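You operate a simulated robot arm through the tools that you are given. There is no shell and no other tool. Be economical: measure what you need, move in short steps, check, and stop when the job is done.

Carry out the task below with a simulated two-armed robot. There is one attempt and no reset: what you move stays moved.

Task
Take the silver plate marked "Y7" from the middle step of the plate rack and put it in the white tray. Pick up the red rod canister with one hand, pass it to the other hand and put it on the top of the lamp table. Open the middle grey drawer. The order is free. Set down upright: red rod canister.

The check looks at the end state, three seconds after you hand in, the way a careful person would. Anything else that was tipped, shoved, dropped, spilled or broken makes it a failure.

Robot
Two 7-joint arms with fingered hands on one trunk, on a base that drives. Base frame: it is fixed to the floor where the robot stands at the start and does not move with it; the origin is under the middle of the robot, x ahead of it, y to its left, z up; the surface under the hand at the start is at about z = 780. Lengths are in mm, angles in degrees, forces in N, time in s.
The left shoulder is at the start at [70, 132, 1067], the right one opposite. With the tool pointing down near the work surface each hand reaches from about 360 to 640 mm from the robot's upright axis, wherever it stands, measured 20 degrees to its own side. Places, roughly: middle grey drawer [300, -3000, 500]; red rod canister [-2000, -5250, 1000]; top of the lamp table [-4900, -4400, 800]; white tray [-3750, 1750, 250]. Payload 2.3 kg a hand.
The tool frame of a hand sits at the grasp point between the pads (the TCP): z along the fingers, y along the line on which they close. The tips reach 25 mm beyond it. The gripper opens to 88 mm. The gripper's body begins 29 mm behind the TCP. The gripper is a hand of 3 fingers: y runs from the thumb to the fingers, the wrist lies at [-13, -97, -162] in the tool frame, and closing takes about 1.5 s.
Orientation is that of the tool frame in the base frame, as [roll, pitch, yaw] about the fixed x, y, z axes, in that order (R = Rz(yaw) Ry(pitch) Rx(roll)). With the fingers straight down and the wrist toward the robot, the tool's x, y and z point along [0, 1, 0], [1, 0, 0] and [0, 0, -1] of the base frame.

Tools
- The arms move only by the tool step_arm. It takes "left_motion", "right_motion" or both (then of equal length, played together; a hand with none holds still); each is a list of rows, each a list of 3 entries, a list of its own where there are three numbers: the shift along the tool's x, y, z in mm, then the turn, a rotation vector about the tool's x, y, z in rad, then the opening, from 0 (shut) to 1 (fully open). In form: [[[x, y, z], [wx, wy, wz], hand], ...]. A call has 1 to 10 rows; each row shifts and turns the commanded pose from where the row before left it, along the tool's axes as they then stand. Rows are played at 5 a second. More than 50 mm and 8.6 degrees between two rows, or a gripper value outside its range, and nothing of the call is played. Where a pose cannot be reached the arm comes as near as it can. A force on the tool above 40 N (or 10 N above the force at the start of the call, whichever is more), or a blocked arm, ends the call early, and 0.2 s more pass. The fingers move at their own pace (about 108 mm/s each) and stop on an object; they squeeze with about 33 N. The grip force told is the motor's: it shows also when the fingers shut on nothing. Time passes only in rows, and 0.2 s behind the last, so rows that do not move let the fingers close. The reply holds the time, the measured pose of the TCP, the force on the tool along the base axes, the opening and the grip force, in the units named above and with some noise, with the torque about the TCP (base axes, N m) and any sound that the robot's microphone picked up.
- Cameras (640 x 400 px; columns grow to the right, rows downward): "scene" is now at [135.2, 4.1, 1375.2]; the picture's right is [0.03, -1.00, 0.00], its down [-0.69, -0.02, -0.73] and it looks along [0.73, 0.02, -0.69] (base axes); focal length 271 px, centre (320, 200). "left" rides on the left gripper at [-58, -85, -99] in its tool frame; the picture's right is [-0.67, -0.35, 0.66], its down [0.69, -0.63, 0.37] and it looks along [0.29, 0.69, 0.66] (tool axes); focal length 261 px, centre (320, 200). "right" rides on the right gripper at [58, -85, -99] in its tool frame; the picture's right is [-0.67, 0.35, -0.66], its down [-0.69, -0.63, 0.37] and it looks along [-0.28, 0.69, 0.66] (tool axes); focal length 261 px, centre (320, 200). There is no depth. A picture from a camera that has moved, and an enlarged one, comes with that camera's place and axes in the base frame and with its lens.
- grab_frame(camera): a new picture of that camera. It takes no simulated time.
- lift_body(by): slides the trunk up (or, below 0, down) by that many mm; the arms and the scene camera ride with it, the base frame stays. It gives what a move gives, with no picture.
- roll_base(legs): drives the robot by 1 to 6 legs, each [ahead, left, turn to the left] in mm, mm and degrees, along the robot's own axes; the way and the turn of a leg run together, so that a leg with both is an arc; at most 1500 mm and 180 degrees a leg. The arms and the cameras ride along, it lands a little off, and it stops where it bumps. It gives what a move gives.
- set_grasp(shape, hand): the hand has 3 fingers and takes this shape, open, in about a second: jaw (thumb against the fingers, like two jaws); tri (thumb and two fingers); tip (a fingertip pinch); poke (one finger out to press); point (the index stretched); flat (the hand flat); cup (the hand cupped); fist (a fist). The gripper value then closes the fingers along that shape, each until it touches; the sizes above hold for jaw. It gives what a move gives, with no picture.
- pan_tilt(pan, tilt): turns the head with the scene camera to pan (to the left, within 86 degrees either way) and tilt (down, from -29 to 69), counted from straight ahead of the robot. It gives what a move gives.
- close_up(camera, box): a new picture of the part [left, top, right, bottom] of that camera's present view, enlarged. It takes no simulated time.
- job_done(): hands the job in; it is judged then, once.

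Work in short steps. Places have to be worked out from the pictures, the camera data and where the tool is seen: move nearer, look again, correct. Check each grasp and each placing, and mend what went wrong. You have 165 turns and 130 pictures in all, those below and enlarged ones among them. Open the grippers and draw the arms clear of the work before you hand the job in, unless the task says otherwise; then end with one line.

The tools are called after "Request:" by a JSON object that holds its "name" and its "arguments". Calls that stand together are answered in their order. step_arm: Moves the arms, as the interface text tells. Its arguments: {"type":"object","properties":{"left_motion":{"type":"array","items":{"type":"array"}},"right_motion":{"type":"array","items":{"type":"array"}}},"required":[]} The other tools are called the same way: lift_body (by) slides the trunk up or down; set_grasp (shape, hand) gives the hand a shape; roll_base (legs) drives the base; pan_tilt (pan, tilt) turns the head that bears the scene camera; grab_frame (camera) takes a picture; close_up (camera, box) takes an enlarged picture of a part of a camera's view; job_done () hands the job in.

At the start:

```text
t: 0.0
left_tcp_pos: [401.7, 129.6, 1074.6]
left_orientation: [180.0, 0.1, 89.9]
left_wrist_force: [-0.3, -0.1, 0.8]
left_ft_torque: [0.04, 0.0, -0.04]
left_gripper_width: 87.6
left_grip_force: 0.0
left_shape: jaw
right_tcp_pos: [423.9, -161.7, 1016.6]
right_orientation: [180.0, 0.0, 90.0]
right_wrist_force: [-0.4, -0.1, -1.1]
right_ft_torque: [-0.03, -0.02, 0.04]
right_gripper_width: 87.5
right_grip_force: 0.1
right_shape: jaw
trunk travel left (down, up): [-625.0, 215.0]
robot x, y, heading: [1.4, 0.7, 0.0]
head pan, tilt: [1.6, 43.4]
```

scene: 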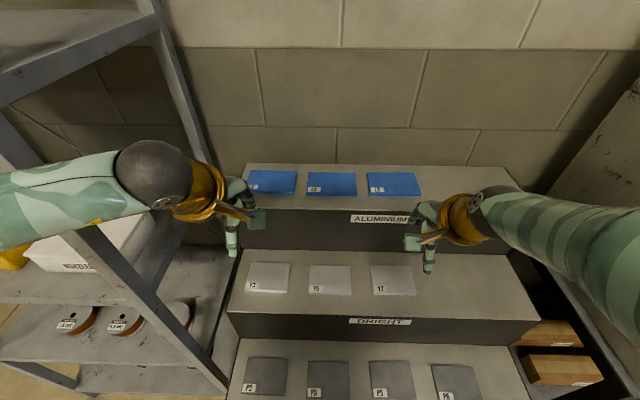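
right: 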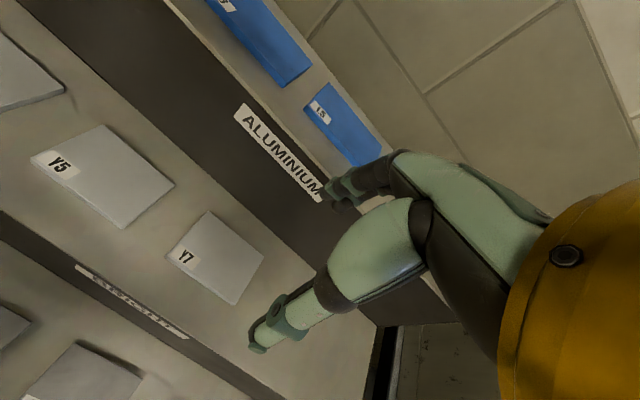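
left: 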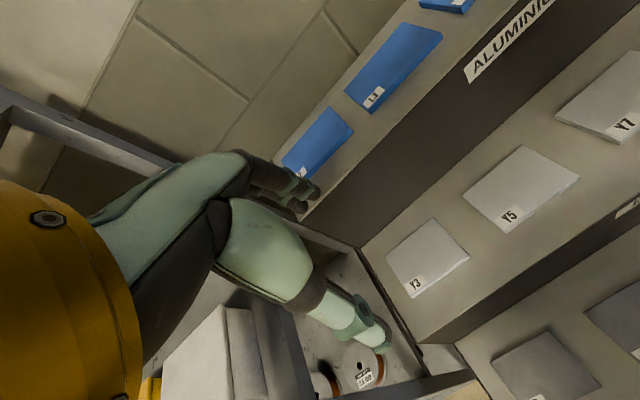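

I start with closer looks at the rack and the Y7 plate.

Request:
{"name": "close_up", "arguments": {"camera": "scene", "box": [340, 230, 460, 330]}}

Request:
{"name": "close_up", "arguments": {"camera": "right", "box": [130, 180, 330, 330]}}

```text
4.00 times, centred on (400, 280) of scene
camera zoom: at [135.2, 4.1, 1375.2], right [0.03, -1.0, 0.0], down [-0.69, -0.02, -0.73], along [0.73, 0.02, -0.69], focal length 1085 px, centre (0, -120)
```

zoom: 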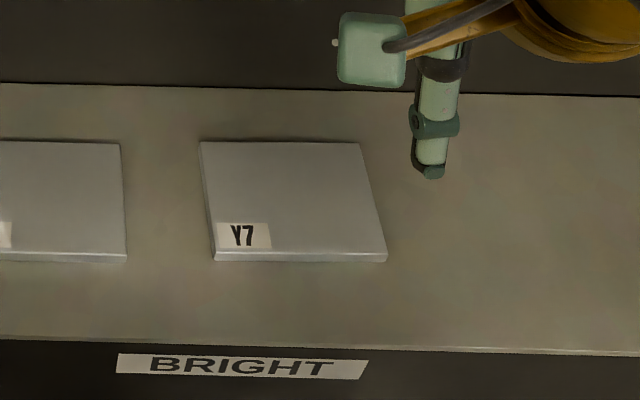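

```text
2.67 times, centred on (230, 255) of right
camera zoom: at [339.4, -102.6, 1115.1], right [0.35, -0.67, 0.66], down [-0.63, -0.69, -0.37], along [0.69, -0.28, -0.66], focal length 695 px, centre (560, 53)
```

zoom: 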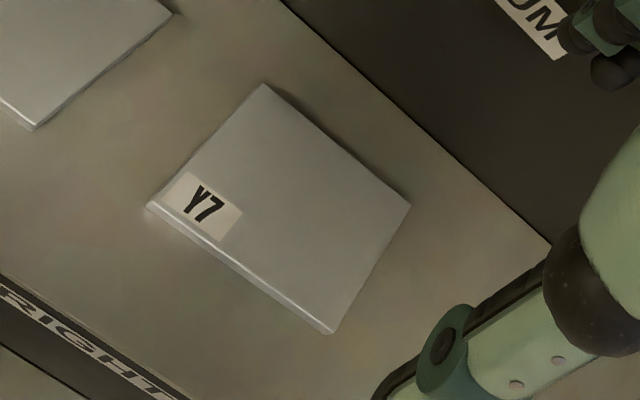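

Y7 measures about 100 mm (y) by 77 mm (x), centred near (482, -161), top near z 785. I'll straddle it front-to-back with the right hand, going down part way first.

Request:
{"name": "step_arm", "arguments": {"right_motion": [[[0, 29, 40], [0, 0, 0], 1], [[0, 29, 40], [0, 0, 0], 1], [[0, 0, 40], [0, 0, 0], 1], [[0, 0, 30], [0, 0, 0], 1]]}}

Request:
{"name": "grab_frame", "arguments": {"camera": "right"}}

Request:
{"name": "grab_frame", "arguments": {"camera": "scene"}}

```text
t: 1.0
left_tcp_pos: [402.9, 130.4, 1074.3]
left_orientation: [-179.9, 0.0, 90.0]
left_wrist_force: [-0.1, 0.5, -0.5]
left_ft_torque: [0.05, 0.0, -0.02]
left_gripper_width: 87.6
left_grip_force: 0.2
left_shape: jaw
right_tcp_pos: [480.6, -161.7, 864.3]
right_orientation: [180.0, 0.0, 90.0]
right_wrist_force: [-0.8, -0.5, -0.6]
right_ft_torque: [0.01, 0.02, 0.0]
right_gripper_width: 87.9
right_grip_force: 0.0
right_shape: jaw
trunk travel left (down, up): [-625.0, 215.0]
robot x, y, heading: [0.3, -0.2, -0.1]
head pan, tilt: [1.6, 43.4]
```

```text
124 pictures are left
camera right: at [395.4, -102.7, 962.7], right [0.35, -0.67, 0.66], down [-0.63, -0.69, -0.37], along [0.69, -0.28, -0.66], focal length 261 px, centre (320, 200)
```

right: 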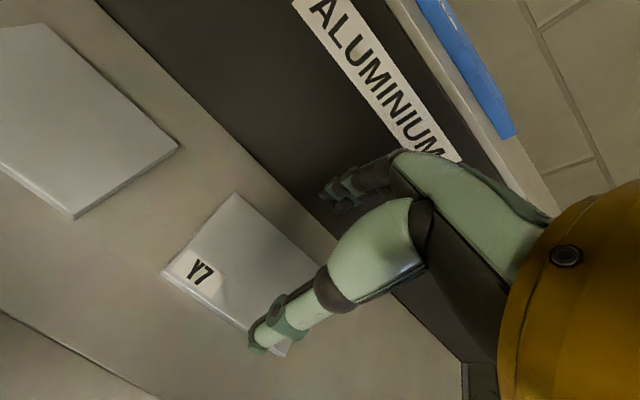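

```text
123 pictures are left
camera scene: at [136.4, 3.8, 1375.1], right [0.03, -1.0, 0.0], down [-0.69, -0.02, -0.73], along [0.72, 0.02, -0.69], focal length 271 px, centre (320, 200)
```

scene: 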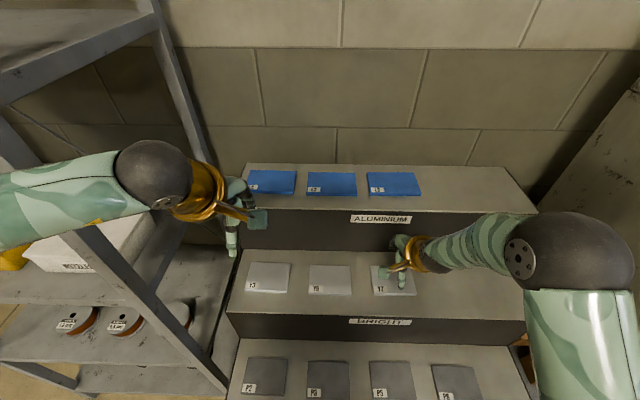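

The plate stays centred near (480.5, -162), so the hand is right above it. I descend toward the step in small rows.

Request:
{"name": "step_arm", "arguments": {"right_motion": [[[0, 0, 25], [0, 0, 0], 1], [[0, 0, 15], [0, 0, 0], 1], [[0, 0, 0], [0, 0, 0], 1]]}}

Request:
{"name": "close_up", "arguments": {"camera": "right", "box": [140, 140, 440, 390]}}

Request:
{"name": "close_up", "arguments": {"camera": "scene", "box": [340, 220, 460, 320]}}

```text
t: 1.8
left_tcp_pos: [401.8, 128.7, 1074.9]
left_orientation: [-180.0, 0.0, 90.0]
left_wrist_force: [0.6, 0.4, -0.4]
left_ft_torque: [0.0, -0.02, 0.0]
left_gripper_width: 87.6
left_grip_force: 0.1
left_shape: jaw
right_tcp_pos: [481.5, -161.2, 825.1]
right_orientation: [-179.9, 0.0, 89.9]
right_wrist_force: [-0.8, 0.2, 0.1]
right_ft_torque: [-0.02, 0.0, -0.03]
right_gripper_width: 87.3
right_grip_force: 0.0
right_shape: jaw
trunk travel left (down, up): [-625.0, 215.0]
robot x, y, heading: [3.3, -5.3, -0.3]
head pan, tilt: [1.6, 43.4]
```

```text
1.60 times, centred on (290, 265) of right
camera zoom: at [396.5, -102.2, 924.2], right [0.35, -0.67, 0.66], down [-0.63, -0.69, -0.37], along [0.69, -0.29, -0.66], focal length 417 px, centre (368, 96)
```

zoom: 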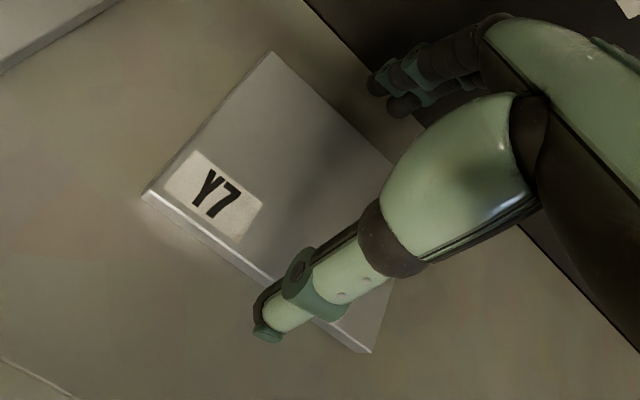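

```text
4.00 times, centred on (400, 270) of scene
camera zoom: at [134.9, 4.2, 1375.2], right [0.03, -1.0, 0.0], down [-0.69, -0.02, -0.73], along [0.73, 0.02, -0.69], focal length 1085 px, centre (0, -80)
```

zoom: 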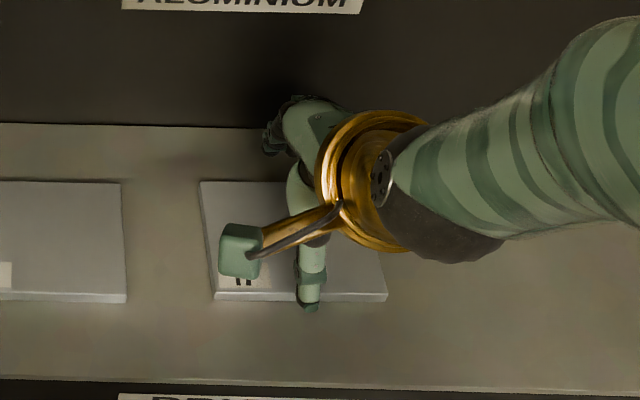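

Thumb lies just ahead of the front edge and the fingers behind. I lower in 4 mm rows and watch the force.

Request:
{"name": "step_arm", "arguments": {"right_motion": [[[0, 0, 5], [0, 0, 0], 1], [[0, 0, 5], [0, 0, 0], 1], [[0, 0, 4], [0, 0, 0], 1], [[0, 0, 0], [0, 0, 0], 1]]}}

Request:
{"name": "close_up", "arguments": {"camera": "right", "box": [140, 140, 440, 390]}}

```text
t: 2.8
left_tcp_pos: [402.9, 129.3, 1075.2]
left_orientation: [180.0, 0.0, 90.0]
left_wrist_force: [0.1, -0.1, 0.4]
left_ft_torque: [0.0, -0.03, -0.01]
left_gripper_width: 87.7
left_grip_force: 0.1
left_shape: jaw
right_tcp_pos: [482.0, -159.7, 812.0]
right_orientation: [180.0, -0.1, 90.0]
right_wrist_force: [0.3, -0.1, -0.5]
right_ft_torque: [0.0, 0.01, 0.0]
right_gripper_width: 87.6
right_grip_force: 0.1
right_shape: jaw
trunk travel left (down, up): [-625.0, 215.0]
robot x, y, heading: [-0.5, -3.5, -0.1]
head pan, tilt: [1.6, 43.4]
```

```text
1.60 times, centred on (290, 265) of right
camera zoom: at [398.0, -102.0, 910.9], right [0.35, -0.67, 0.66], down [-0.63, -0.69, -0.37], along [0.69, -0.28, -0.66], focal length 417 px, centre (368, 96)
```

zoom: 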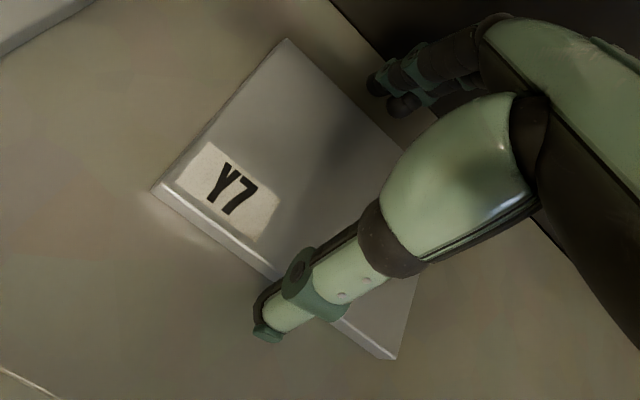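

No contact yet; continue down in small rows.

Request:
{"name": "step_arm", "arguments": {"right_motion": [[[0, 0, 3], [0, 0, 0], 1], [[0, 0, 3], [0, 0, 0], 1], [[0, 0, 3], [0, 0, 0], 1], [[0, 0, 0], [0, 0, 0], 1]]}}

Request:
{"name": "close_up", "arguments": {"camera": "right", "box": [140, 140, 440, 390]}}

```text
t: 3.8
left_tcp_pos: [399.6, 129.8, 1074.7]
left_orientation: [179.9, 0.0, 89.9]
left_wrist_force: [0.4, -0.1, 0.1]
left_ft_torque: [0.03, -0.01, -0.02]
left_gripper_width: 87.7
left_grip_force: 0.1
left_shape: jaw
right_tcp_pos: [480.4, -159.7, 804.5]
right_orientation: [179.8, 0.0, 90.0]
right_wrist_force: [-0.1, -0.4, 7.4]
right_ft_torque: [-0.08, -0.34, -0.04]
right_gripper_width: 87.6
right_grip_force: 0.1
right_shape: jaw
trunk travel left (down, up): [-625.0, 215.0]
robot x, y, heading: [-3.8, -1.7, 0.2]
head pan, tilt: [1.6, 43.4]
```

```text
1.60 times, centred on (290, 265) of right
camera zoom: at [396.7, -101.6, 902.7], right [0.35, -0.67, 0.66], down [-0.63, -0.69, -0.37], along [0.7, -0.29, -0.66], focal length 417 px, centre (368, 96)
```

zoom: 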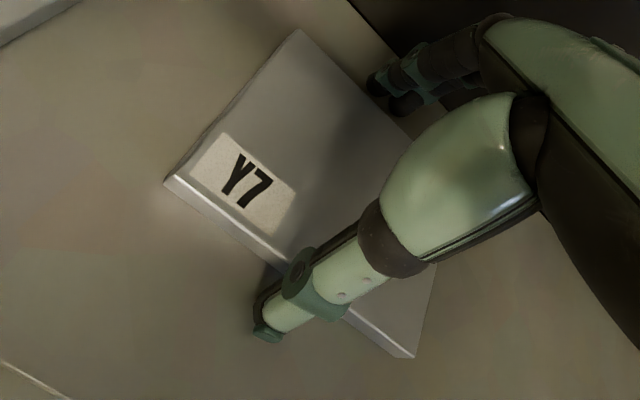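

Contact 46 mm behind the TCP at tip height 779.5, which fits the fingers touching the step. I lift 1 mm and close.

Request:
{"name": "step_arm", "arguments": {"right_motion": [[[0, 0, -1], [0, 0, 0], 1], [[0, 0, 0], [0, 0, 0], 0.5], [[0, 0, 0], [0, 0, 0], 0], [[0, 0, 0], [0, 0, 0], 0], [[0, 0, 0], [0, 0, 0], 0], [[0, 0, 0], [0, 0, 0], 0], [[0, 0, 0], [0, 0, 0], 0]]}}

Request:
{"name": "close_up", "arguments": {"camera": "right", "box": [140, 140, 440, 390]}}

```text
t: 5.4
left_tcp_pos: [400.8, 130.3, 1075.9]
left_orientation: [179.9, 0.0, 90.0]
left_wrist_force: [0.3, -0.3, -0.2]
left_ft_torque: [-0.01, 0.05, -0.04]
left_gripper_width: 87.6
left_grip_force: 0.1
left_shape: jaw
right_tcp_pos: [481.9, -160.1, 805.6]
right_orientation: [179.8, 0.1, 90.0]
right_wrist_force: [1.5, -0.6, 11.2]
right_ft_torque: [-0.04, -0.1, -0.02]
right_gripper_width: 71.8
right_grip_force: 33.3
right_shape: jaw
trunk travel left (down, up): [-625.0, 215.0]
robot x, y, heading: [-2.1, -0.6, 0.1]
head pan, tilt: [1.6, 43.4]
```

```text
1.60 times, centred on (290, 265) of right
camera zoom: at [397.1, -101.4, 903.4], right [0.35, -0.67, 0.66], down [-0.63, -0.69, -0.37], along [0.7, -0.29, -0.66], focal length 417 px, centre (368, 96)
```

zoom: 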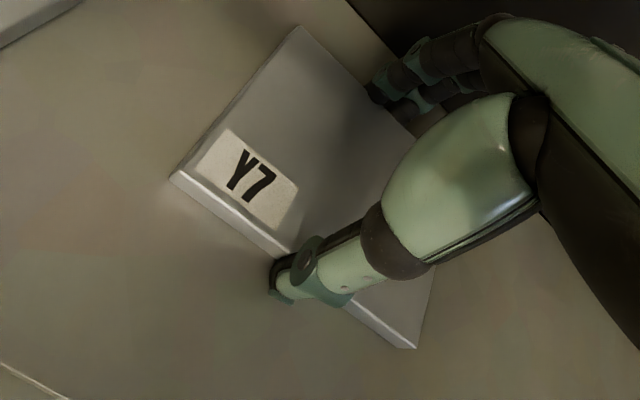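

The fingers stopped at 71.8 mm with 33 N: gripped. I lift in small rows and check.

Request:
{"name": "step_arm", "arguments": {"right_motion": [[[0, 0, -5], [0, 0, 0], 0], [[0, 0, -15], [0, 0, 0], 0], [[0, 0, -40], [0, 0, 0], 0], [[0, -10, -45], [0, 0, 0], 0], [[0, -30, -40], [0, 0, 0], 0], [[0, 0, 0], [0, 0, 0], 0]]}}

Request:
{"name": "grab_frame", "arguments": {"camera": "right"}}

Request:
{"name": "grab_frame", "arguments": {"camera": "scene"}}

```text
t: 6.8
left_tcp_pos: [405.2, 128.6, 1074.1]
left_orientation: [-179.8, -0.1, 90.0]
left_wrist_force: [-0.2, 0.8, 0.8]
left_ft_torque: [-0.02, 0.01, -0.03]
left_gripper_width: 87.8
left_grip_force: 0.1
left_shape: jaw
right_tcp_pos: [443.1, -160.6, 945.0]
right_orientation: [-179.8, -0.1, 90.0]
right_wrist_force: [0.4, 0.6, -6.2]
right_ft_torque: [0.04, 0.02, 0.02]
right_gripper_width: 71.8
right_grip_force: 33.5
right_shape: jaw
trunk travel left (down, up): [-625.0, 215.0]
robot x, y, heading: [3.0, 2.1, 0.1]
head pan, tilt: [1.6, 43.4]
```

```text
117 pictures are left
camera right: at [359.0, -102.3, 1043.8], right [0.35, -0.67, 0.65], down [-0.63, -0.69, -0.36], along [0.69, -0.28, -0.66], focal length 261 px, centre (320, 200)
```

right: 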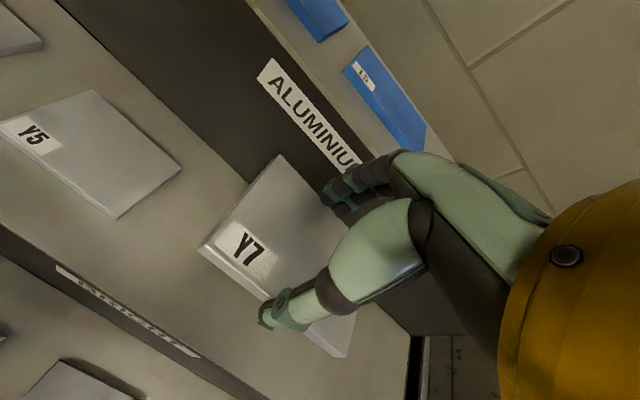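

```text
116 pictures are left
camera scene: at [138.0, 3.5, 1374.8], right [0.03, -1.0, 0.0], down [-0.69, -0.02, -0.72], along [0.72, 0.02, -0.69], focal length 271 px, centre (320, 200)
```

scene: 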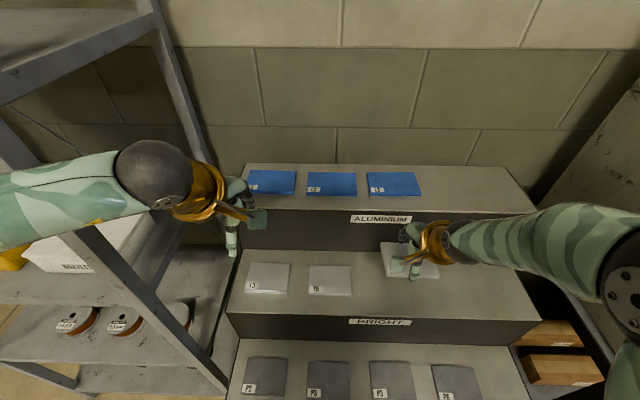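

The plate is held (about 6 N weight). I retract the arms a bit, back off 300 mm and look around.

Request:
{"name": "step_arm", "arguments": {"right_motion": [[[0, -30, -30], [0, 0, 0], 0], [[0, -30, -30], [0, 0, 0], 0], [[0, 0, 0], [0, 0, 0], 0]]}}

Request:
{"name": "roll_base", "arguments": {"legs": [[-300, 0, 0]]}}

Request:
{"name": "pan_tilt", "arguments": {"pan": 86, "tilt": 20}}

Request:
{"name": "grab_frame", "arguments": {"camera": "scene"}}

Request:
{"name": "pan_tilt", "arguments": {"pan": -86, "tilt": 20}}

Request:
{"name": "grab_frame", "arguments": {"camera": "scene"}}

```text
t: 7.6
left_tcp_pos: [404.9, 129.0, 1074.5]
left_orientation: [-179.7, 0.0, 90.0]
left_wrist_force: [0.6, -0.1, 0.3]
left_ft_torque: [-0.02, -0.01, 0.03]
left_gripper_width: 87.6
left_grip_force: 0.1
left_shape: jaw
right_tcp_pos: [399.5, -157.5, 993.2]
right_orientation: [-179.9, 0.0, 90.0]
right_wrist_force: [-1.1, -0.1, -6.5]
right_ft_torque: [0.03, 0.04, 0.04]
right_gripper_width: 72.1
right_grip_force: 33.3
right_shape: jaw
right hand out of reach, approached as far as the arm can: row 2
trunk travel left (down, up): [-625.0, 215.0]
robot x, y, heading: [0.7, 3.8, -0.1]
head pan, tilt: [1.6, 43.4]
```

```text
t: 9.6
left_tcp_pos: [106.5, 128.6, 1073.7]
left_orientation: [-179.9, 0.1, 89.8]
left_wrist_force: [0.0, -0.2, -0.1]
left_ft_torque: [0.03, -0.01, 0.0]
left_gripper_width: 87.9
left_grip_force: 0.0
left_shape: jaw
right_tcp_pos: [100.1, -160.4, 993.3]
right_orientation: [-179.9, -0.1, 89.7]
right_wrist_force: [0.2, 0.0, -5.1]
right_ft_torque: [0.03, 0.0, -0.01]
right_gripper_width: 71.6
right_grip_force: 32.5
right_shape: jaw
trunk travel left (down, up): [-625.0, 215.0]
robot x, y, heading: [-300.8, 2.8, -0.1]
head pan, tilt: [1.6, 43.4]
```

```text
t: 11.2
left_tcp_pos: [105.3, 128.9, 1074.0]
left_orientation: [-179.9, -0.1, 89.8]
left_wrist_force: [0.1, -0.5, -0.2]
left_ft_torque: [0.03, 0.0, -0.01]
left_gripper_width: 87.6
left_grip_force: 0.0
left_shape: jaw
right_tcp_pos: [99.4, -160.3, 992.9]
right_orientation: [-179.9, 0.0, 89.9]
right_wrist_force: [1.2, 0.1, -5.8]
right_ft_torque: [0.05, -0.02, -0.02]
right_gripper_width: 71.7
right_grip_force: 33.0
right_shape: jaw
trunk travel left (down, up): [-625.0, 215.0]
robot x, y, heading: [-301.9, -3.6, -0.2]
head pan, tilt: [85.9, 20.0]
```

```text
115 pictures are left
camera scene: at [-237.4, 94.6, 1411.6], right [1.0, -0.07, 0.0], down [-0.03, -0.34, -0.94], along [0.07, 0.94, -0.34], focal length 271 px, centre (320, 200)
```

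scene: 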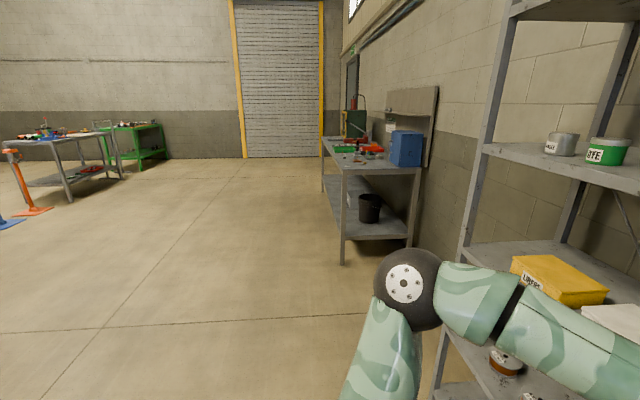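

```text
t: 13.8
left_tcp_pos: [105.3, 128.6, 1074.1]
left_orientation: [-179.9, 0.0, 89.9]
left_wrist_force: [0.6, -0.5, -0.3]
left_ft_torque: [0.0, 0.01, 0.02]
left_gripper_width: 87.5
left_grip_force: 0.0
left_shape: jaw
right_tcp_pos: [100.1, -159.7, 993.4]
right_orientation: [-179.9, -0.1, 89.7]
right_wrist_force: [-0.3, 1.3, -6.2]
right_ft_torque: [0.0, 0.0, -0.02]
right_gripper_width: 71.6
right_grip_force: 33.3
right_shape: jaw
trunk travel left (down, up): [-625.0, 215.0]
robot x, y, heading: [-299.7, -1.9, -0.3]
head pan, tilt: [-85.9, 20.0]
```

```text
114 pictures are left
camera scene: at [-238.1, -91.2, 1411.5], right [-1.0, -0.07, 0.0], down [-0.02, 0.34, -0.94], along [0.06, -0.94, -0.34], focal length 271 px, centre (320, 200)
```

scene: 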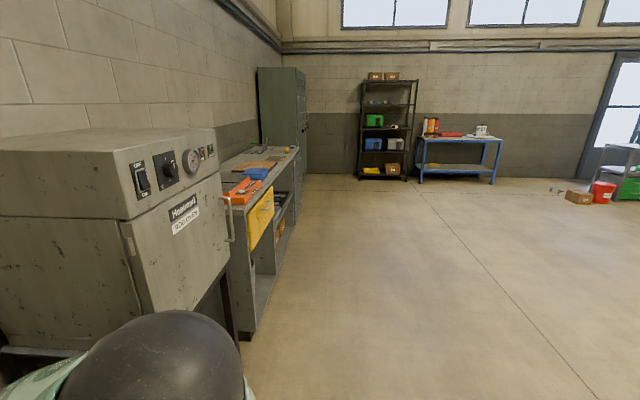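

The room is open. I back off some more, turn left 155° toward the tray and look ahead.

Request:
{"name": "roll_base", "arguments": {"legs": [[-350, 0, 0], [0, 0, 155]]}}

Request:
{"name": "pan_tilt", "arguments": {"pan": 0, "tilt": 20}}

Request:
{"name": "grab_frame", "arguments": {"camera": "scene"}}

```text
t: 22.4
left_tcp_pos: [-1063.1, 62.5, 1073.9]
left_orientation: [-179.9, 0.1, -116.5]
left_wrist_force: [-0.1, -1.0, 0.6]
left_ft_torque: [-0.02, 0.01, -0.04]
left_gripper_width: 87.7
left_grip_force: 0.1
left_shape: jaw
right_tcp_pos: [-931.5, 319.3, 992.2]
right_orientation: [-179.9, 0.0, -116.4]
right_wrist_force: [0.3, -0.4, -5.5]
right_ft_torque: [-0.04, -0.03, 0.0]
right_gripper_width: 71.1
right_grip_force: 33.2
right_shape: jaw
trunk travel left (down, up): [-625.0, 215.0]
robot x, y, heading: [-645.3, -0.2, 153.4]
head pan, tilt: [-85.9, 20.0]
```

```text
t: 24.0
left_tcp_pos: [-1063.4, 63.4, 1074.9]
left_orientation: [-179.9, -0.1, -116.4]
left_wrist_force: [0.1, 0.3, 0.6]
left_ft_torque: [-0.03, -0.02, -0.01]
left_gripper_width: 87.6
left_grip_force: 0.1
left_shape: jaw
right_tcp_pos: [-931.9, 319.0, 993.2]
right_orientation: [-179.9, 0.1, -116.4]
right_wrist_force: [0.0, -0.2, -5.7]
right_ft_torque: [-0.02, -0.02, 0.01]
right_gripper_width: 71.4
right_grip_force: 32.5
right_shape: jaw
trunk travel left (down, up): [-625.0, 215.0]
robot x, y, heading: [-643.4, -4.8, 153.7]
head pan, tilt: [0.0, 20.0]
```

```text
113 pictures are left
camera scene: at [-772.2, 66.6, 1411.4], right [0.45, 0.9, 0.0], down [0.31, -0.15, -0.94], along [-0.84, 0.42, -0.34], focal length 271 px, centre (320, 200)
```

scene: 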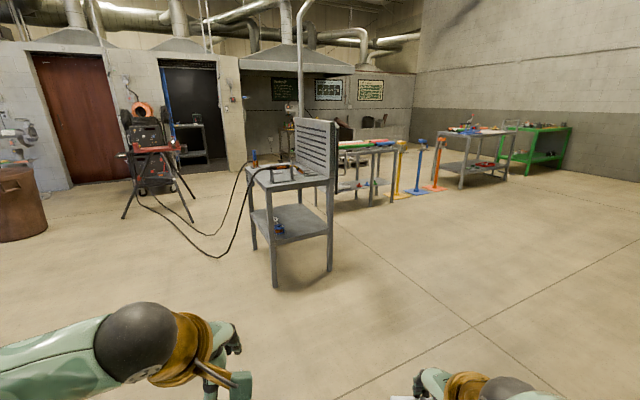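

The tray should project near (333, 194), behind the slatted cart. Let me zoom in.

Request:
{"name": "close_up", "arguments": {"camera": "scene", "box": [230, 110, 470, 270]}}

```text
2.50 times, centred on (350, 190) of scene
camera zoom: at [-772.2, 66.6, 1411.4], right [0.45, 0.9, 0.0], down [0.31, -0.15, -0.94], along [-0.84, 0.42, -0.34], focal length 678 px, centre (245, 225)
```

zoom: 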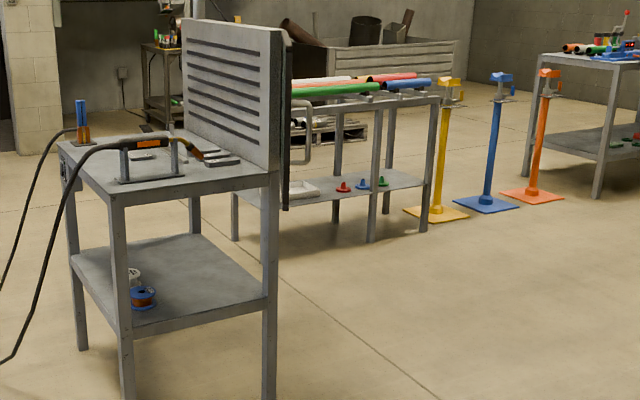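

The white tray sits on the lower shelf of the table behind the cart, at the near-left front. Table front faces +x (edge ~x -3690). I drive diagonally over open floor to about (-1900, 1600), heading 180°.

Request:
{"name": "roll_base", "arguments": {"legs": [[918, -441, 0], [918, -441, 0], [0, 0, 26.3]]}}

Request:
{"name": "grab_frame", "arguments": {"camera": "scene"}}

```text
t: 35.4
left_tcp_pos: [-2289.6, 1496.4, 1074.3]
left_orientation: [-180.0, 0.0, -90.8]
left_wrist_force: [0.4, 0.7, -0.1]
left_ft_torque: [0.05, -0.03, -0.04]
left_gripper_width: 87.5
left_grip_force: 0.1
left_shape: jaw
right_tcp_pos: [-2281.8, 1785.0, 992.9]
right_orientation: [-179.8, -0.1, -90.8]
right_wrist_force: [0.1, 0.0, -6.3]
right_ft_torque: [0.01, -0.02, 0.01]
right_gripper_width: 71.3
right_grip_force: 33.8
right_shape: jaw
trunk travel left (down, up): [-625.0, 215.0]
robot x, y, heading: [-1885.3, 1619.4, 179.0]
head pan, tilt: [0.0, 20.0]
```

```text
111 pictures are left
camera scene: at [-2027.1, 1624.1, 1411.4], right [0.02, 1.0, 0.0], down [0.34, -0.01, -0.94], along [-0.94, 0.01, -0.34], focal length 271 px, centre (320, 200)
```

scene: 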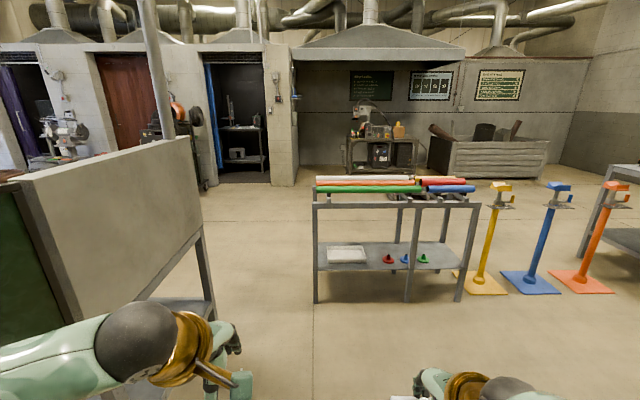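

Table front edge is at x≈-3680, shelf z≈280, top z≈780; tray spans roughly y 1700-1990. I drive ahead about 1 m and lower the trunk, then look again.

Request:
{"name": "roll_base", "arguments": {"legs": [[1000, -40, 1]]}}

Request:
{"name": "lift_body", "arguments": {"by": -450}}

Request:
{"name": "pan_tilt", "arguments": {"pan": -5, "tilt": 35}}

Request:
{"name": "grab_frame", "arguments": {"camera": "scene"}}

```text
t: 40.5
left_tcp_pos: [-3271.9, 1548.5, 1074.5]
left_orientation: [-180.0, -0.1, -90.7]
left_wrist_force: [-0.5, 0.5, 0.0]
left_ft_torque: [-0.02, -0.02, -0.01]
left_gripper_width: 87.7
left_grip_force: 0.1
left_shape: jaw
right_tcp_pos: [-3264.7, 1836.6, 993.4]
right_orientation: [-179.8, 0.0, -90.7]
right_wrist_force: [0.4, -0.1, -6.0]
right_ft_torque: [-0.02, -0.02, -0.01]
right_gripper_width: 71.1
right_grip_force: 32.9
right_shape: jaw
trunk travel left (down, up): [-625.0, 215.0]
robot x, y, heading: [-2868.4, 1672.2, 179.1]
head pan, tilt: [0.0, 20.0]
```

```text
refused: -450 is not a number from -400 to 400
```

```text
t: 41.3
left_tcp_pos: [-3271.2, 1549.4, 1074.4]
left_orientation: [-179.9, 0.0, -90.7]
left_wrist_force: [0.8, 0.1, -0.7]
left_ft_torque: [-0.01, 0.0, 0.0]
left_gripper_width: 87.6
left_grip_force: 0.0
left_shape: jaw
right_tcp_pos: [-3264.0, 1837.9, 993.3]
right_orientation: [-180.0, 0.0, -90.7]
right_wrist_force: [0.6, 0.5, -5.9]
right_ft_torque: [-0.01, 0.01, -0.03]
right_gripper_width: 71.6
right_grip_force: 33.4
right_shape: jaw
trunk travel left (down, up): [-625.0, 215.0]
robot x, y, heading: [-2870.4, 1674.4, 179.4]
head pan, tilt: [-5.0, 35.0]
```

```text
110 pictures are left
camera scene: at [-3004.5, 1684.6, 1387.6], right [0.1, 1.0, 0.0], down [0.57, -0.06, -0.82], along [-0.81, 0.08, -0.57], focal length 271 px, centre (320, 200)
```

scene: 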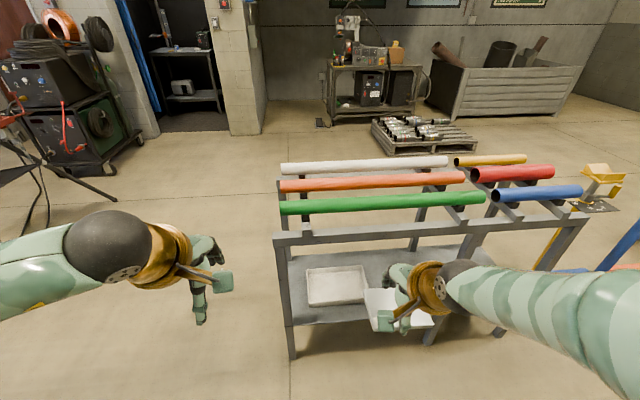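

Tray footprint ≈ x -3740..-3935, y 1700..1981, so centre (-3838, 1841). I lower the trunk by 400.

Request:
{"name": "lift_body", "arguments": {"by": -400}}

Request:
{"name": "pan_tilt", "arguments": {"pan": -10, "tilt": 35}}

Request:
{"name": "grab_frame", "arguments": {"camera": "scene"}}

```text
t: 45.1
left_tcp_pos: [-3271.9, 1548.4, 673.2]
left_orientation: [-179.9, 0.0, -90.7]
left_wrist_force: [0.7, -0.7, -0.4]
left_ft_torque: [0.06, 0.0, 0.03]
left_gripper_width: 88.0
left_grip_force: 0.1
left_shape: jaw
right_tcp_pos: [-3263.9, 1836.6, 594.5]
right_orientation: [-179.9, 0.0, -90.7]
right_wrist_force: [0.6, -0.3, -6.2]
right_ft_torque: [0.02, 0.0, 0.0]
right_gripper_width: 71.3
right_grip_force: 32.4
right_shape: jaw
trunk travel left (down, up): [-225.0, 615.0]
robot x, y, heading: [-2867.6, 1672.0, 179.2]
head pan, tilt: [-5.0, 35.0]
```

```text
t: 45.8
left_tcp_pos: [-3272.1, 1549.4, 673.3]
left_orientation: [-179.9, 0.1, -90.7]
left_wrist_force: [0.2, 0.1, -0.4]
left_ft_torque: [-0.03, 0.02, 0.02]
left_gripper_width: 87.6
left_grip_force: 0.0
left_shape: jaw
right_tcp_pos: [-3263.9, 1836.8, 594.0]
right_orientation: [-179.9, 0.0, -90.7]
right_wrist_force: [0.2, -0.5, -5.1]
right_ft_torque: [0.01, 0.0, 0.01]
right_gripper_width: 71.4
right_grip_force: 32.8
right_shape: jaw
trunk travel left (down, up): [-225.0, 615.0]
robot x, y, heading: [-2869.7, 1672.7, 179.4]
head pan, tilt: [-10.0, 35.0]
```

```text
109 pictures are left
camera scene: at [-3002.7, 1692.0, 987.6], right [0.19, 0.98, 0.0], down [0.56, -0.11, -0.82], along [-0.8, 0.15, -0.57], focal length 271 px, centre (320, 200)
```

scene: 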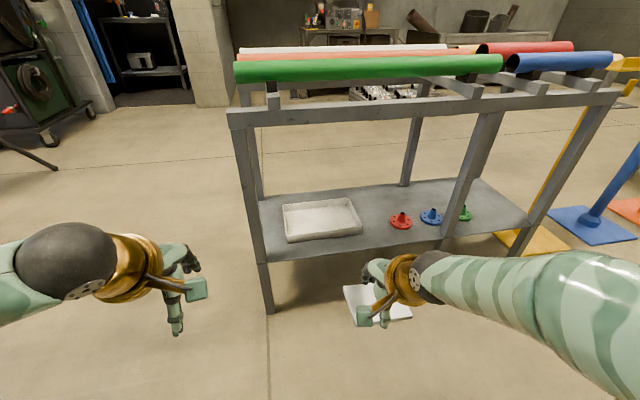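

Tray confirmed. I move the left hand 150 mm outward to keep it clear of the table leg, lower the trunk another 200, then drive 410 ahead.

Request:
{"name": "step_arm", "arguments": {"left_motion": [[[40, 0, 0], [0, 0, 0], 1], [[40, 0, 0], [0, 0, 0], 1], [[40, 0, 0], [0, 0, 0], 1], [[30, 0, 0], [0, 0, 0], 1]]}}

Request:
{"name": "lift_body", "arguments": {"by": -200}}

Request:
{"name": "roll_base", "arguments": {"legs": [[250, 0, 0]]}}

Request:
{"name": "grab_frame", "arguments": {"camera": "scene"}}

```text
t: 46.8
left_tcp_pos: [-3272.6, 1398.9, 671.4]
left_orientation: [-179.9, 0.0, -90.8]
left_wrist_force: [-0.1, -0.2, 0.1]
left_ft_torque: [-0.02, 0.0, -0.02]
left_gripper_width: 87.7
left_grip_force: 0.0
left_shape: jaw
right_tcp_pos: [-3263.7, 1835.6, 592.1]
right_orientation: [-179.9, 0.1, -90.7]
right_wrist_force: [0.3, 0.1, -5.6]
right_ft_torque: [0.0, -0.06, -0.01]
right_gripper_width: 71.6
right_grip_force: 33.4
right_shape: jaw
trunk travel left (down, up): [-225.0, 615.0]
robot x, y, heading: [-2867.3, 1671.8, 179.3]
head pan, tilt: [-10.0, 35.0]
```

```text
t: 49.0
left_tcp_pos: [-3273.1, 1400.6, 471.8]
left_orientation: [-179.9, 0.0, -90.6]
left_wrist_force: [0.5, -0.1, 0.0]
left_ft_torque: [0.01, 0.01, -0.01]
left_gripper_width: 87.2
left_grip_force: 0.1
left_shape: jaw
right_tcp_pos: [-3263.7, 1835.3, 393.5]
right_orientation: [-179.9, 0.0, -90.7]
right_wrist_force: [0.4, -1.0, -5.8]
right_ft_torque: [-0.02, 0.0, -0.03]
right_gripper_width: 71.6
right_grip_force: 32.7
right_shape: jaw
trunk travel left (down, up): [-25.0, 815.0]
robot x, y, heading: [-2866.3, 1672.9, 179.2]
head pan, tilt: [-10.0, 35.0]
```

```text
t: 50.8
left_tcp_pos: [-3528.4, 1402.8, 471.9]
left_orientation: [-179.9, 0.1, -90.7]
left_wrist_force: [0.2, 0.5, -0.2]
left_ft_torque: [0.04, 0.02, -0.01]
left_gripper_width: 87.7
left_grip_force: 0.0
left_shape: jaw
right_tcp_pos: [-3519.2, 1838.7, 393.2]
right_orientation: [-180.0, 0.0, -90.7]
right_wrist_force: [1.1, -0.4, -5.5]
right_ft_torque: [-0.02, 0.0, -0.02]
right_gripper_width: 71.0
right_grip_force: 33.2
right_shape: jaw
trunk travel left (down, up): [-25.0, 815.0]
robot x, y, heading: [-3122.5, 1677.0, 179.3]
head pan, tilt: [-10.0, 35.0]
```

```text
108 pictures are left
camera scene: at [-3258.7, 1695.2, 787.6], right [0.19, 0.98, 0.0], down [0.56, -0.11, -0.82], along [-0.8, 0.15, -0.57], focal length 271 px, centre (320, 200)
```

scene: 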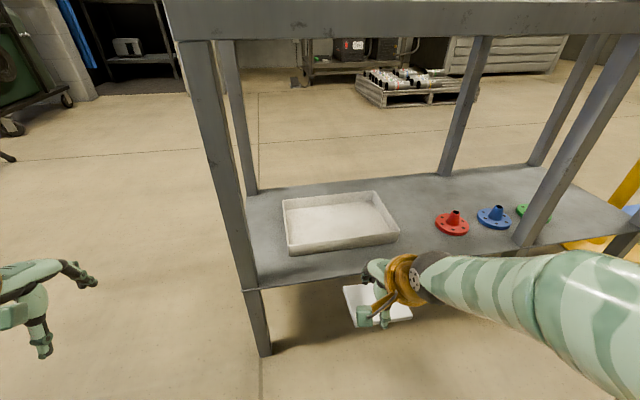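

Tray front at x≈-3746, shelf z≈283. I drive 160 mm further; the plate stays above the rim.

Request:
{"name": "roll_base", "arguments": {"legs": [[160, 0, 0]]}}

Request:
{"name": "grab_frame", "arguments": {"camera": "scene"}}

```text
t: 52.2
left_tcp_pos: [-3684.6, 1404.6, 471.5]
left_orientation: [-179.8, 0.0, -90.5]
left_wrist_force: [-0.4, 0.3, -0.4]
left_ft_torque: [0.0, -0.01, -0.01]
left_gripper_width: 87.6
left_grip_force: 0.0
left_shape: jaw
right_tcp_pos: [-3675.5, 1840.1, 393.3]
right_orientation: [-179.9, 0.0, -90.7]
right_wrist_force: [-0.7, 0.1, -6.0]
right_ft_torque: [0.0, 0.01, -0.04]
right_gripper_width: 70.9
right_grip_force: 32.7
right_shape: jaw
trunk travel left (down, up): [-25.0, 815.0]
robot x, y, heading: [-3281.4, 1676.3, 179.0]
head pan, tilt: [-10.0, 35.0]
```

```text
107 pictures are left
camera scene: at [-3414.2, 1696.8, 787.6], right [0.18, 0.98, 0.0], down [0.56, -0.11, -0.82], along [-0.8, 0.15, -0.57], focal length 271 px, centre (320, 200)
```

scene: 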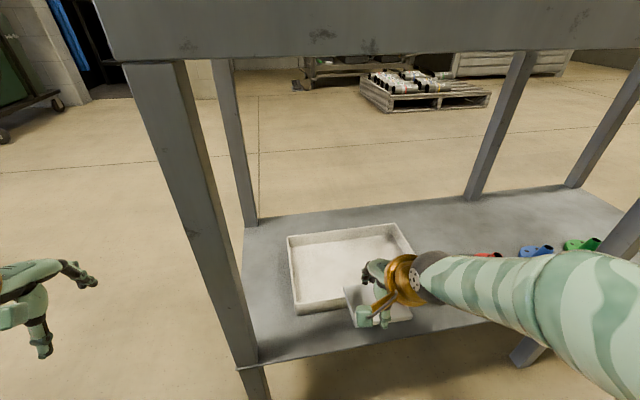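

Now I extend the right hand 160 mm forward over the tray.

Request:
{"name": "step_arm", "arguments": {"right_motion": [[[0, 40, 0], [0, 0, 0], 0], [[0, 40, 0], [0, 0, 0], 0], [[0, 40, 0], [0, 0, 0], 0], [[0, 40, 0], [0, 0, 0], 0], [[0, 0, 0], [0, 0, 0], 0]]}}

Request:
{"name": "grab_frame", "arguments": {"camera": "scene"}}

Request:
{"name": "grab_frame", "arguments": {"camera": "right"}}

```text
t: 53.4
left_tcp_pos: [-3684.1, 1404.3, 471.2]
left_orientation: [-179.9, 0.1, -90.6]
left_wrist_force: [-0.3, 0.2, -0.2]
left_ft_torque: [-0.01, 0.02, 0.01]
left_gripper_width: 87.5
left_grip_force: 0.2
left_shape: jaw
right_tcp_pos: [-3833.1, 1842.7, 391.1]
right_orientation: [-179.7, 0.0, -90.6]
right_wrist_force: [0.2, 0.9, -5.6]
right_ft_torque: [-0.02, 0.0, 0.0]
right_gripper_width: 71.3
right_grip_force: 33.3
right_shape: jaw
trunk travel left (down, up): [-25.0, 815.0]
robot x, y, heading: [-3282.5, 1678.7, 179.4]
head pan, tilt: [-10.0, 35.0]
```

```text
106 pictures are left
camera scene: at [-3414.6, 1696.8, 787.5], right [0.18, 0.98, 0.0], down [0.57, -0.11, -0.82], along [-0.8, 0.15, -0.58], focal length 271 px, centre (320, 200)
```

scene: 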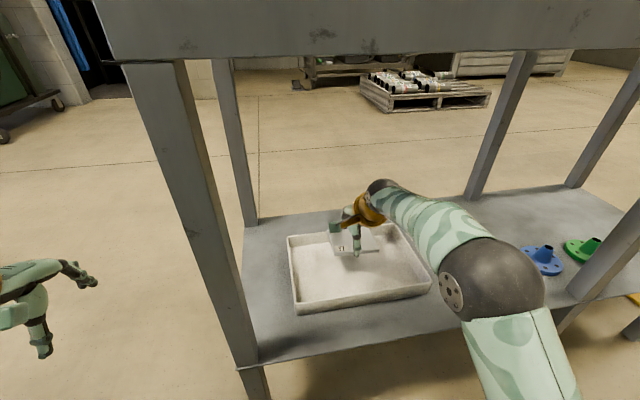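

```text
105 pictures are left
camera right: at [-3749.4, 1785.2, 489.1], right [-0.34, 0.67, 0.65], down [0.64, 0.68, -0.36], along [-0.69, 0.29, -0.66], focal length 261 px, centre (320, 200)
```

right: 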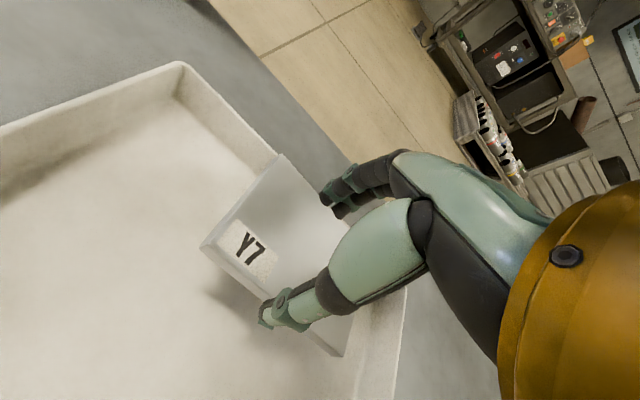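

Hand is over the tray centre (tray inside ≈ x -3745..-3922, y 1700..2000). I lower toward the floor of the tray.

Request:
{"name": "step_arm", "arguments": {"right_motion": [[[0, 0, 20], [0, 0, 0], 0], [[0, 0, 20], [0, 0, 0], 0], [[0, 0, 15], [0, 0, 0], 0], [[0, 0, 5], [0, 0, 0], 0], [[0, 0, 4], [0, 0, 0], 0], [[0, 0, 0], [0, 0, 0], 0]]}}

Request:
{"name": "grab_frame", "arguments": {"camera": "right"}}

```text
t: 54.8
left_tcp_pos: [-3683.9, 1403.8, 471.7]
left_orientation: [179.9, 0.0, -90.6]
left_wrist_force: [1.0, 0.0, -0.4]
left_ft_torque: [0.01, 0.03, 0.01]
left_gripper_width: 87.6
left_grip_force: 0.0
left_shape: jaw
right_tcp_pos: [-3834.4, 1842.1, 329.2]
right_orientation: [179.9, 0.0, -90.6]
right_wrist_force: [0.3, -1.6, 2.7]
right_ft_torque: [0.05, 0.31, -0.01]
right_gripper_width: 70.7
right_grip_force: 33.2
right_shape: jaw
trunk travel left (down, up): [-25.0, 815.0]
robot x, y, heading: [-3278.7, 1675.1, 179.3]
head pan, tilt: [-10.0, 35.0]
```

```text
104 pictures are left
camera right: at [-3749.7, 1784.6, 427.8], right [-0.34, 0.67, 0.66], down [0.64, 0.68, -0.37], along [-0.69, 0.29, -0.66], focal length 261 px, centre (320, 200)
```

right: 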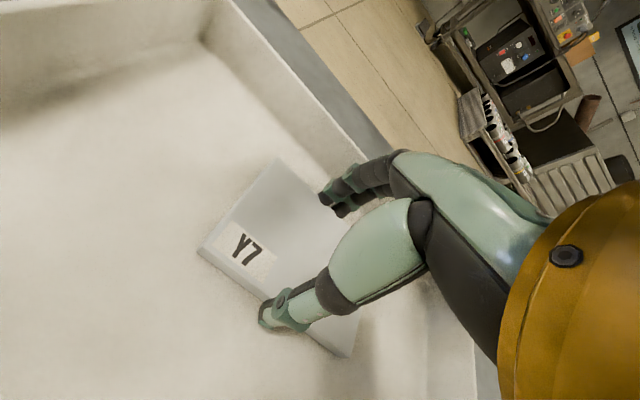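

Contact with the tray floor at TCP z 329. One more mm, then release and rise.

Request:
{"name": "step_arm", "arguments": {"right_motion": [[[0, 0, 1], [0, 0, 0], 0], [[0, 0, 0], [0, 0, 0], 0.1], [[0, 0, 0], [0, 0, 0], 0.5], [[0, 0, 0], [0, 0, 0], 1], [[0, 0, 0], [0, 0, 0], 1], [[0, 0, 0], [0, 0, 0], 1]]}}

Request:
{"name": "grab_frame", "arguments": {"camera": "right"}}

```text
t: 56.2
left_tcp_pos: [-3684.1, 1404.7, 473.6]
left_orientation: [179.9, -0.1, -90.6]
left_wrist_force: [0.3, -1.3, 0.5]
left_ft_torque: [-0.01, -0.01, -0.02]
left_gripper_width: 87.7
left_grip_force: 0.2
left_shape: jaw
right_tcp_pos: [-3834.1, 1841.4, 328.9]
right_orientation: [-179.9, -0.1, -90.5]
right_wrist_force: [1.9, 0.1, 7.0]
right_ft_torque: [0.05, 0.29, -0.03]
right_gripper_width: 86.3
right_grip_force: 0.0
right_shape: jaw
trunk travel left (down, up): [-25.0, 815.0]
robot x, y, heading: [-3278.4, 1677.2, 179.2]
head pan, tilt: [-10.0, 35.0]
```

```text
103 pictures are left
camera right: at [-3749.0, 1784.4, 427.6], right [-0.34, 0.67, 0.66], down [0.64, 0.68, -0.37], along [-0.69, 0.29, -0.66], focal length 261 px, centre (320, 200)
```

right: 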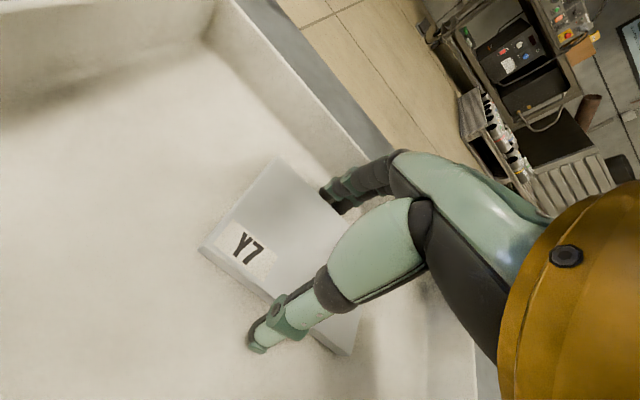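

Fingers are open and clear of the plate edges. I raise and retract the hand.

Request:
{"name": "step_arm", "arguments": {"right_motion": [[[0, 0, -5], [0, 0, 0], 1], [[0, 0, -25], [0, 0, 0], 1], [[0, 0, -35], [0, 0, 0], 1], [[0, -40, 0], [0, 0, 0], 1], [[0, -40, 0], [0, 0, 0], 1], [[0, -40, 0], [0, 0, 0], 1], [[0, -40, 0], [0, 0, 0], 1]]}}

Request:
{"name": "grab_frame", "arguments": {"camera": "scene"}}

```text
t: 57.8
left_tcp_pos: [-3685.6, 1404.0, 471.8]
left_orientation: [180.0, 0.0, -90.6]
left_wrist_force: [0.4, 0.7, -0.3]
left_ft_torque: [-0.02, 0.01, -0.02]
left_gripper_width: 87.8
left_grip_force: 0.1
left_shape: jaw
right_tcp_pos: [-3676.5, 1839.9, 393.0]
right_orientation: [180.0, 0.0, -90.6]
right_wrist_force: [-0.5, -0.8, 0.0]
right_ft_torque: [0.01, 0.02, -0.02]
right_gripper_width: 87.7
right_grip_force: 0.0
right_shape: jaw
trunk travel left (down, up): [-25.0, 815.0]
robot x, y, heading: [-3281.2, 1678.7, 179.2]
head pan, tilt: [-10.0, 35.0]
```

```text
102 pictures are left
camera scene: at [-3413.5, 1696.5, 787.8], right [0.18, 0.98, 0.0], down [0.56, -0.11, -0.82], along [-0.81, 0.15, -0.57], focal length 271 px, centre (320, 200)
```

scene: 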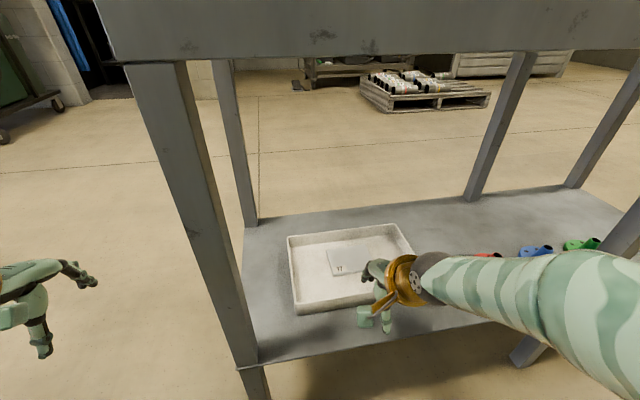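

Y7 lies flat in the tray. I back out 1500 mm, raise the trunk, turn to face -y and look.

Request:
{"name": "roll_base", "arguments": {"legs": [[-1500, 0, 0]]}}

Request:
{"name": "lift_body", "arguments": {"by": 400}}

Request:
{"name": "lift_body", "arguments": {"by": 200}}

Request:
{"name": "roll_base", "arguments": {"legs": [[0, 0, 91]]}}

Request:
{"name": "pan_tilt", "arguments": {"pan": 0, "tilt": 18}}

Request:
{"name": "grab_frame", "arguments": {"camera": "scene"}}

```text
t: 65.2
left_tcp_pos: [-2192.7, 1383.6, 472.5]
left_orientation: [-180.0, 0.1, -91.5]
left_wrist_force: [1.2, -0.6, 0.0]
left_ft_torque: [-0.01, 0.02, -0.01]
left_gripper_width: 87.5
left_grip_force: 0.1
left_shape: jaw
right_tcp_pos: [-2178.1, 1819.9, 393.9]
right_orientation: [-180.0, 0.0, -91.4]
right_wrist_force: [0.5, -0.2, 0.1]
right_ft_torque: [0.0, -0.03, 0.0]
right_gripper_width: 87.5
right_grip_force: 0.1
right_shape: jaw
trunk travel left (down, up): [-25.0, 815.0]
robot x, y, heading: [-1780.9, 1653.1, 178.6]
head pan, tilt: [-10.0, 35.0]
```

```text
t: 69.1
left_tcp_pos: [-2193.0, 1383.0, 873.4]
left_orientation: [179.9, 0.0, -91.5]
left_wrist_force: [0.6, 0.6, -0.1]
left_ft_torque: [0.01, 0.02, -0.03]
left_gripper_width: 87.7
left_grip_force: 0.0
left_shape: jaw
right_tcp_pos: [-2176.9, 1820.3, 791.8]
right_orientation: [-180.0, 0.0, -91.5]
right_wrist_force: [0.2, -0.4, 0.7]
right_ft_torque: [-0.02, 0.0, -0.01]
right_gripper_width: 87.8
right_grip_force: 0.2
right_shape: jaw
trunk travel left (down, up): [-425.0, 415.0]
robot x, y, heading: [-1781.6, 1651.6, 178.6]
head pan, tilt: [-10.0, 35.0]
```

```text
t: 71.2
left_tcp_pos: [-2192.2, 1383.0, 1073.1]
left_orientation: [-179.9, 0.0, -91.4]
left_wrist_force: [0.4, 0.1, -0.5]
left_ft_torque: [0.02, 0.02, 0.01]
left_gripper_width: 87.5
left_grip_force: 0.0
left_shape: jaw
right_tcp_pos: [-2179.7, 1820.1, 993.0]
right_orientation: [-179.9, -0.1, -91.4]
right_wrist_force: [-0.1, 0.2, -0.5]
right_ft_torque: [-0.01, 0.0, -0.01]
right_gripper_width: 87.8
right_grip_force: 0.0
right_shape: jaw
trunk travel left (down, up): [-625.0, 215.0]
robot x, y, heading: [-1784.5, 1650.5, 178.7]
head pan, tilt: [-10.0, 35.0]
```

```text
t: 75.5
left_tcp_pos: [-1507.0, 1247.3, 1071.9]
left_orientation: [-180.0, -0.1, -0.4]
left_wrist_force: [-0.6, 0.8, 0.1]
left_ft_torque: [-0.03, 0.0, 0.02]
left_gripper_width: 87.8
left_grip_force: 0.1
left_shape: jaw
right_tcp_pos: [-1944.3, 1253.9, 993.2]
right_orientation: [-179.9, 0.0, -0.2]
right_wrist_force: [-0.1, -0.3, -1.0]
right_ft_torque: [0.0, 0.03, 0.01]
right_gripper_width: 87.8
right_grip_force: 0.1
right_shape: jaw
trunk travel left (down, up): [-625.0, 215.0]
robot x, y, heading: [-1783.9, 1652.0, -90.4]
head pan, tilt: [-10.0, 35.0]
```

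```text
t: 76.3
left_tcp_pos: [-1507.4, 1248.8, 1072.2]
left_orientation: [-179.9, 0.0, -0.3]
left_wrist_force: [0.5, -0.5, -0.6]
left_ft_torque: [0.0, -0.01, 0.0]
left_gripper_width: 87.6
left_grip_force: 0.1
left_shape: jaw
right_tcp_pos: [-1943.5, 1253.0, 992.6]
right_orientation: [-180.0, 0.0, -0.3]
right_wrist_force: [-0.4, -0.6, 0.6]
right_ft_torque: [0.04, 0.0, 0.02]
right_gripper_width: 87.4
right_grip_force: 0.0
right_shape: jaw
trunk travel left (down, up): [-625.0, 215.0]
robot x, y, heading: [-1783.3, 1654.2, -90.3]
head pan, tilt: [0.0, 18.0]
```

```text
101 pictures are left
camera scene: at [-1781.5, 1509.8, 1414.8], right [-1.0, 0.01, 0.0], down [0.0, 0.31, -0.95], along [-0.01, -0.95, -0.31], focal length 271 px, centre (320, 200)
```

scene: 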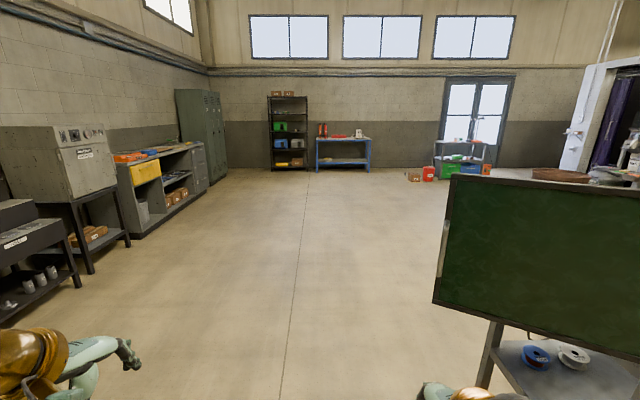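

The green panel of the cart is close on the right; let me look at it before driving past.

Request:
{"name": "pan_tilt", "arguments": {"pan": -45, "tilt": 35}}

Request:
{"name": "grab_frame", "arguments": {"camera": "scene"}}

```text
t: 77.4
left_tcp_pos: [-1507.3, 1247.9, 1071.9]
left_orientation: [180.0, 0.0, -0.3]
left_wrist_force: [1.0, 0.3, -0.5]
left_ft_torque: [-0.03, 0.03, 0.03]
left_gripper_width: 87.7
left_grip_force: 0.1
left_shape: jaw
right_tcp_pos: [-1944.1, 1253.7, 992.4]
right_orientation: [-180.0, -0.1, -0.3]
right_wrist_force: [0.0, 0.3, -1.4]
right_ft_torque: [-0.01, 0.02, 0.01]
right_gripper_width: 87.8
right_grip_force: 0.0
right_shape: jaw
trunk travel left (down, up): [-625.0, 215.0]
robot x, y, heading: [-1781.8, 1650.6, -90.2]
head pan, tilt: [-45.0, 35.0]
```

```text
100 pictures are left
camera scene: at [-1843.5, 1541.1, 1387.8], right [-0.7, 0.71, 0.0], down [0.41, 0.4, -0.82], along [-0.58, -0.58, -0.57], focal length 271 px, centre (320, 200)
```

scene: 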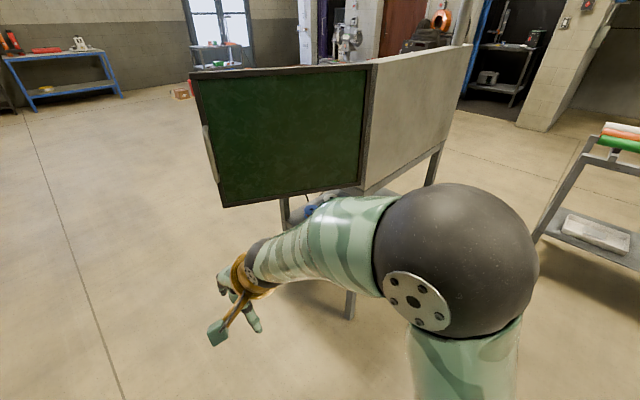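

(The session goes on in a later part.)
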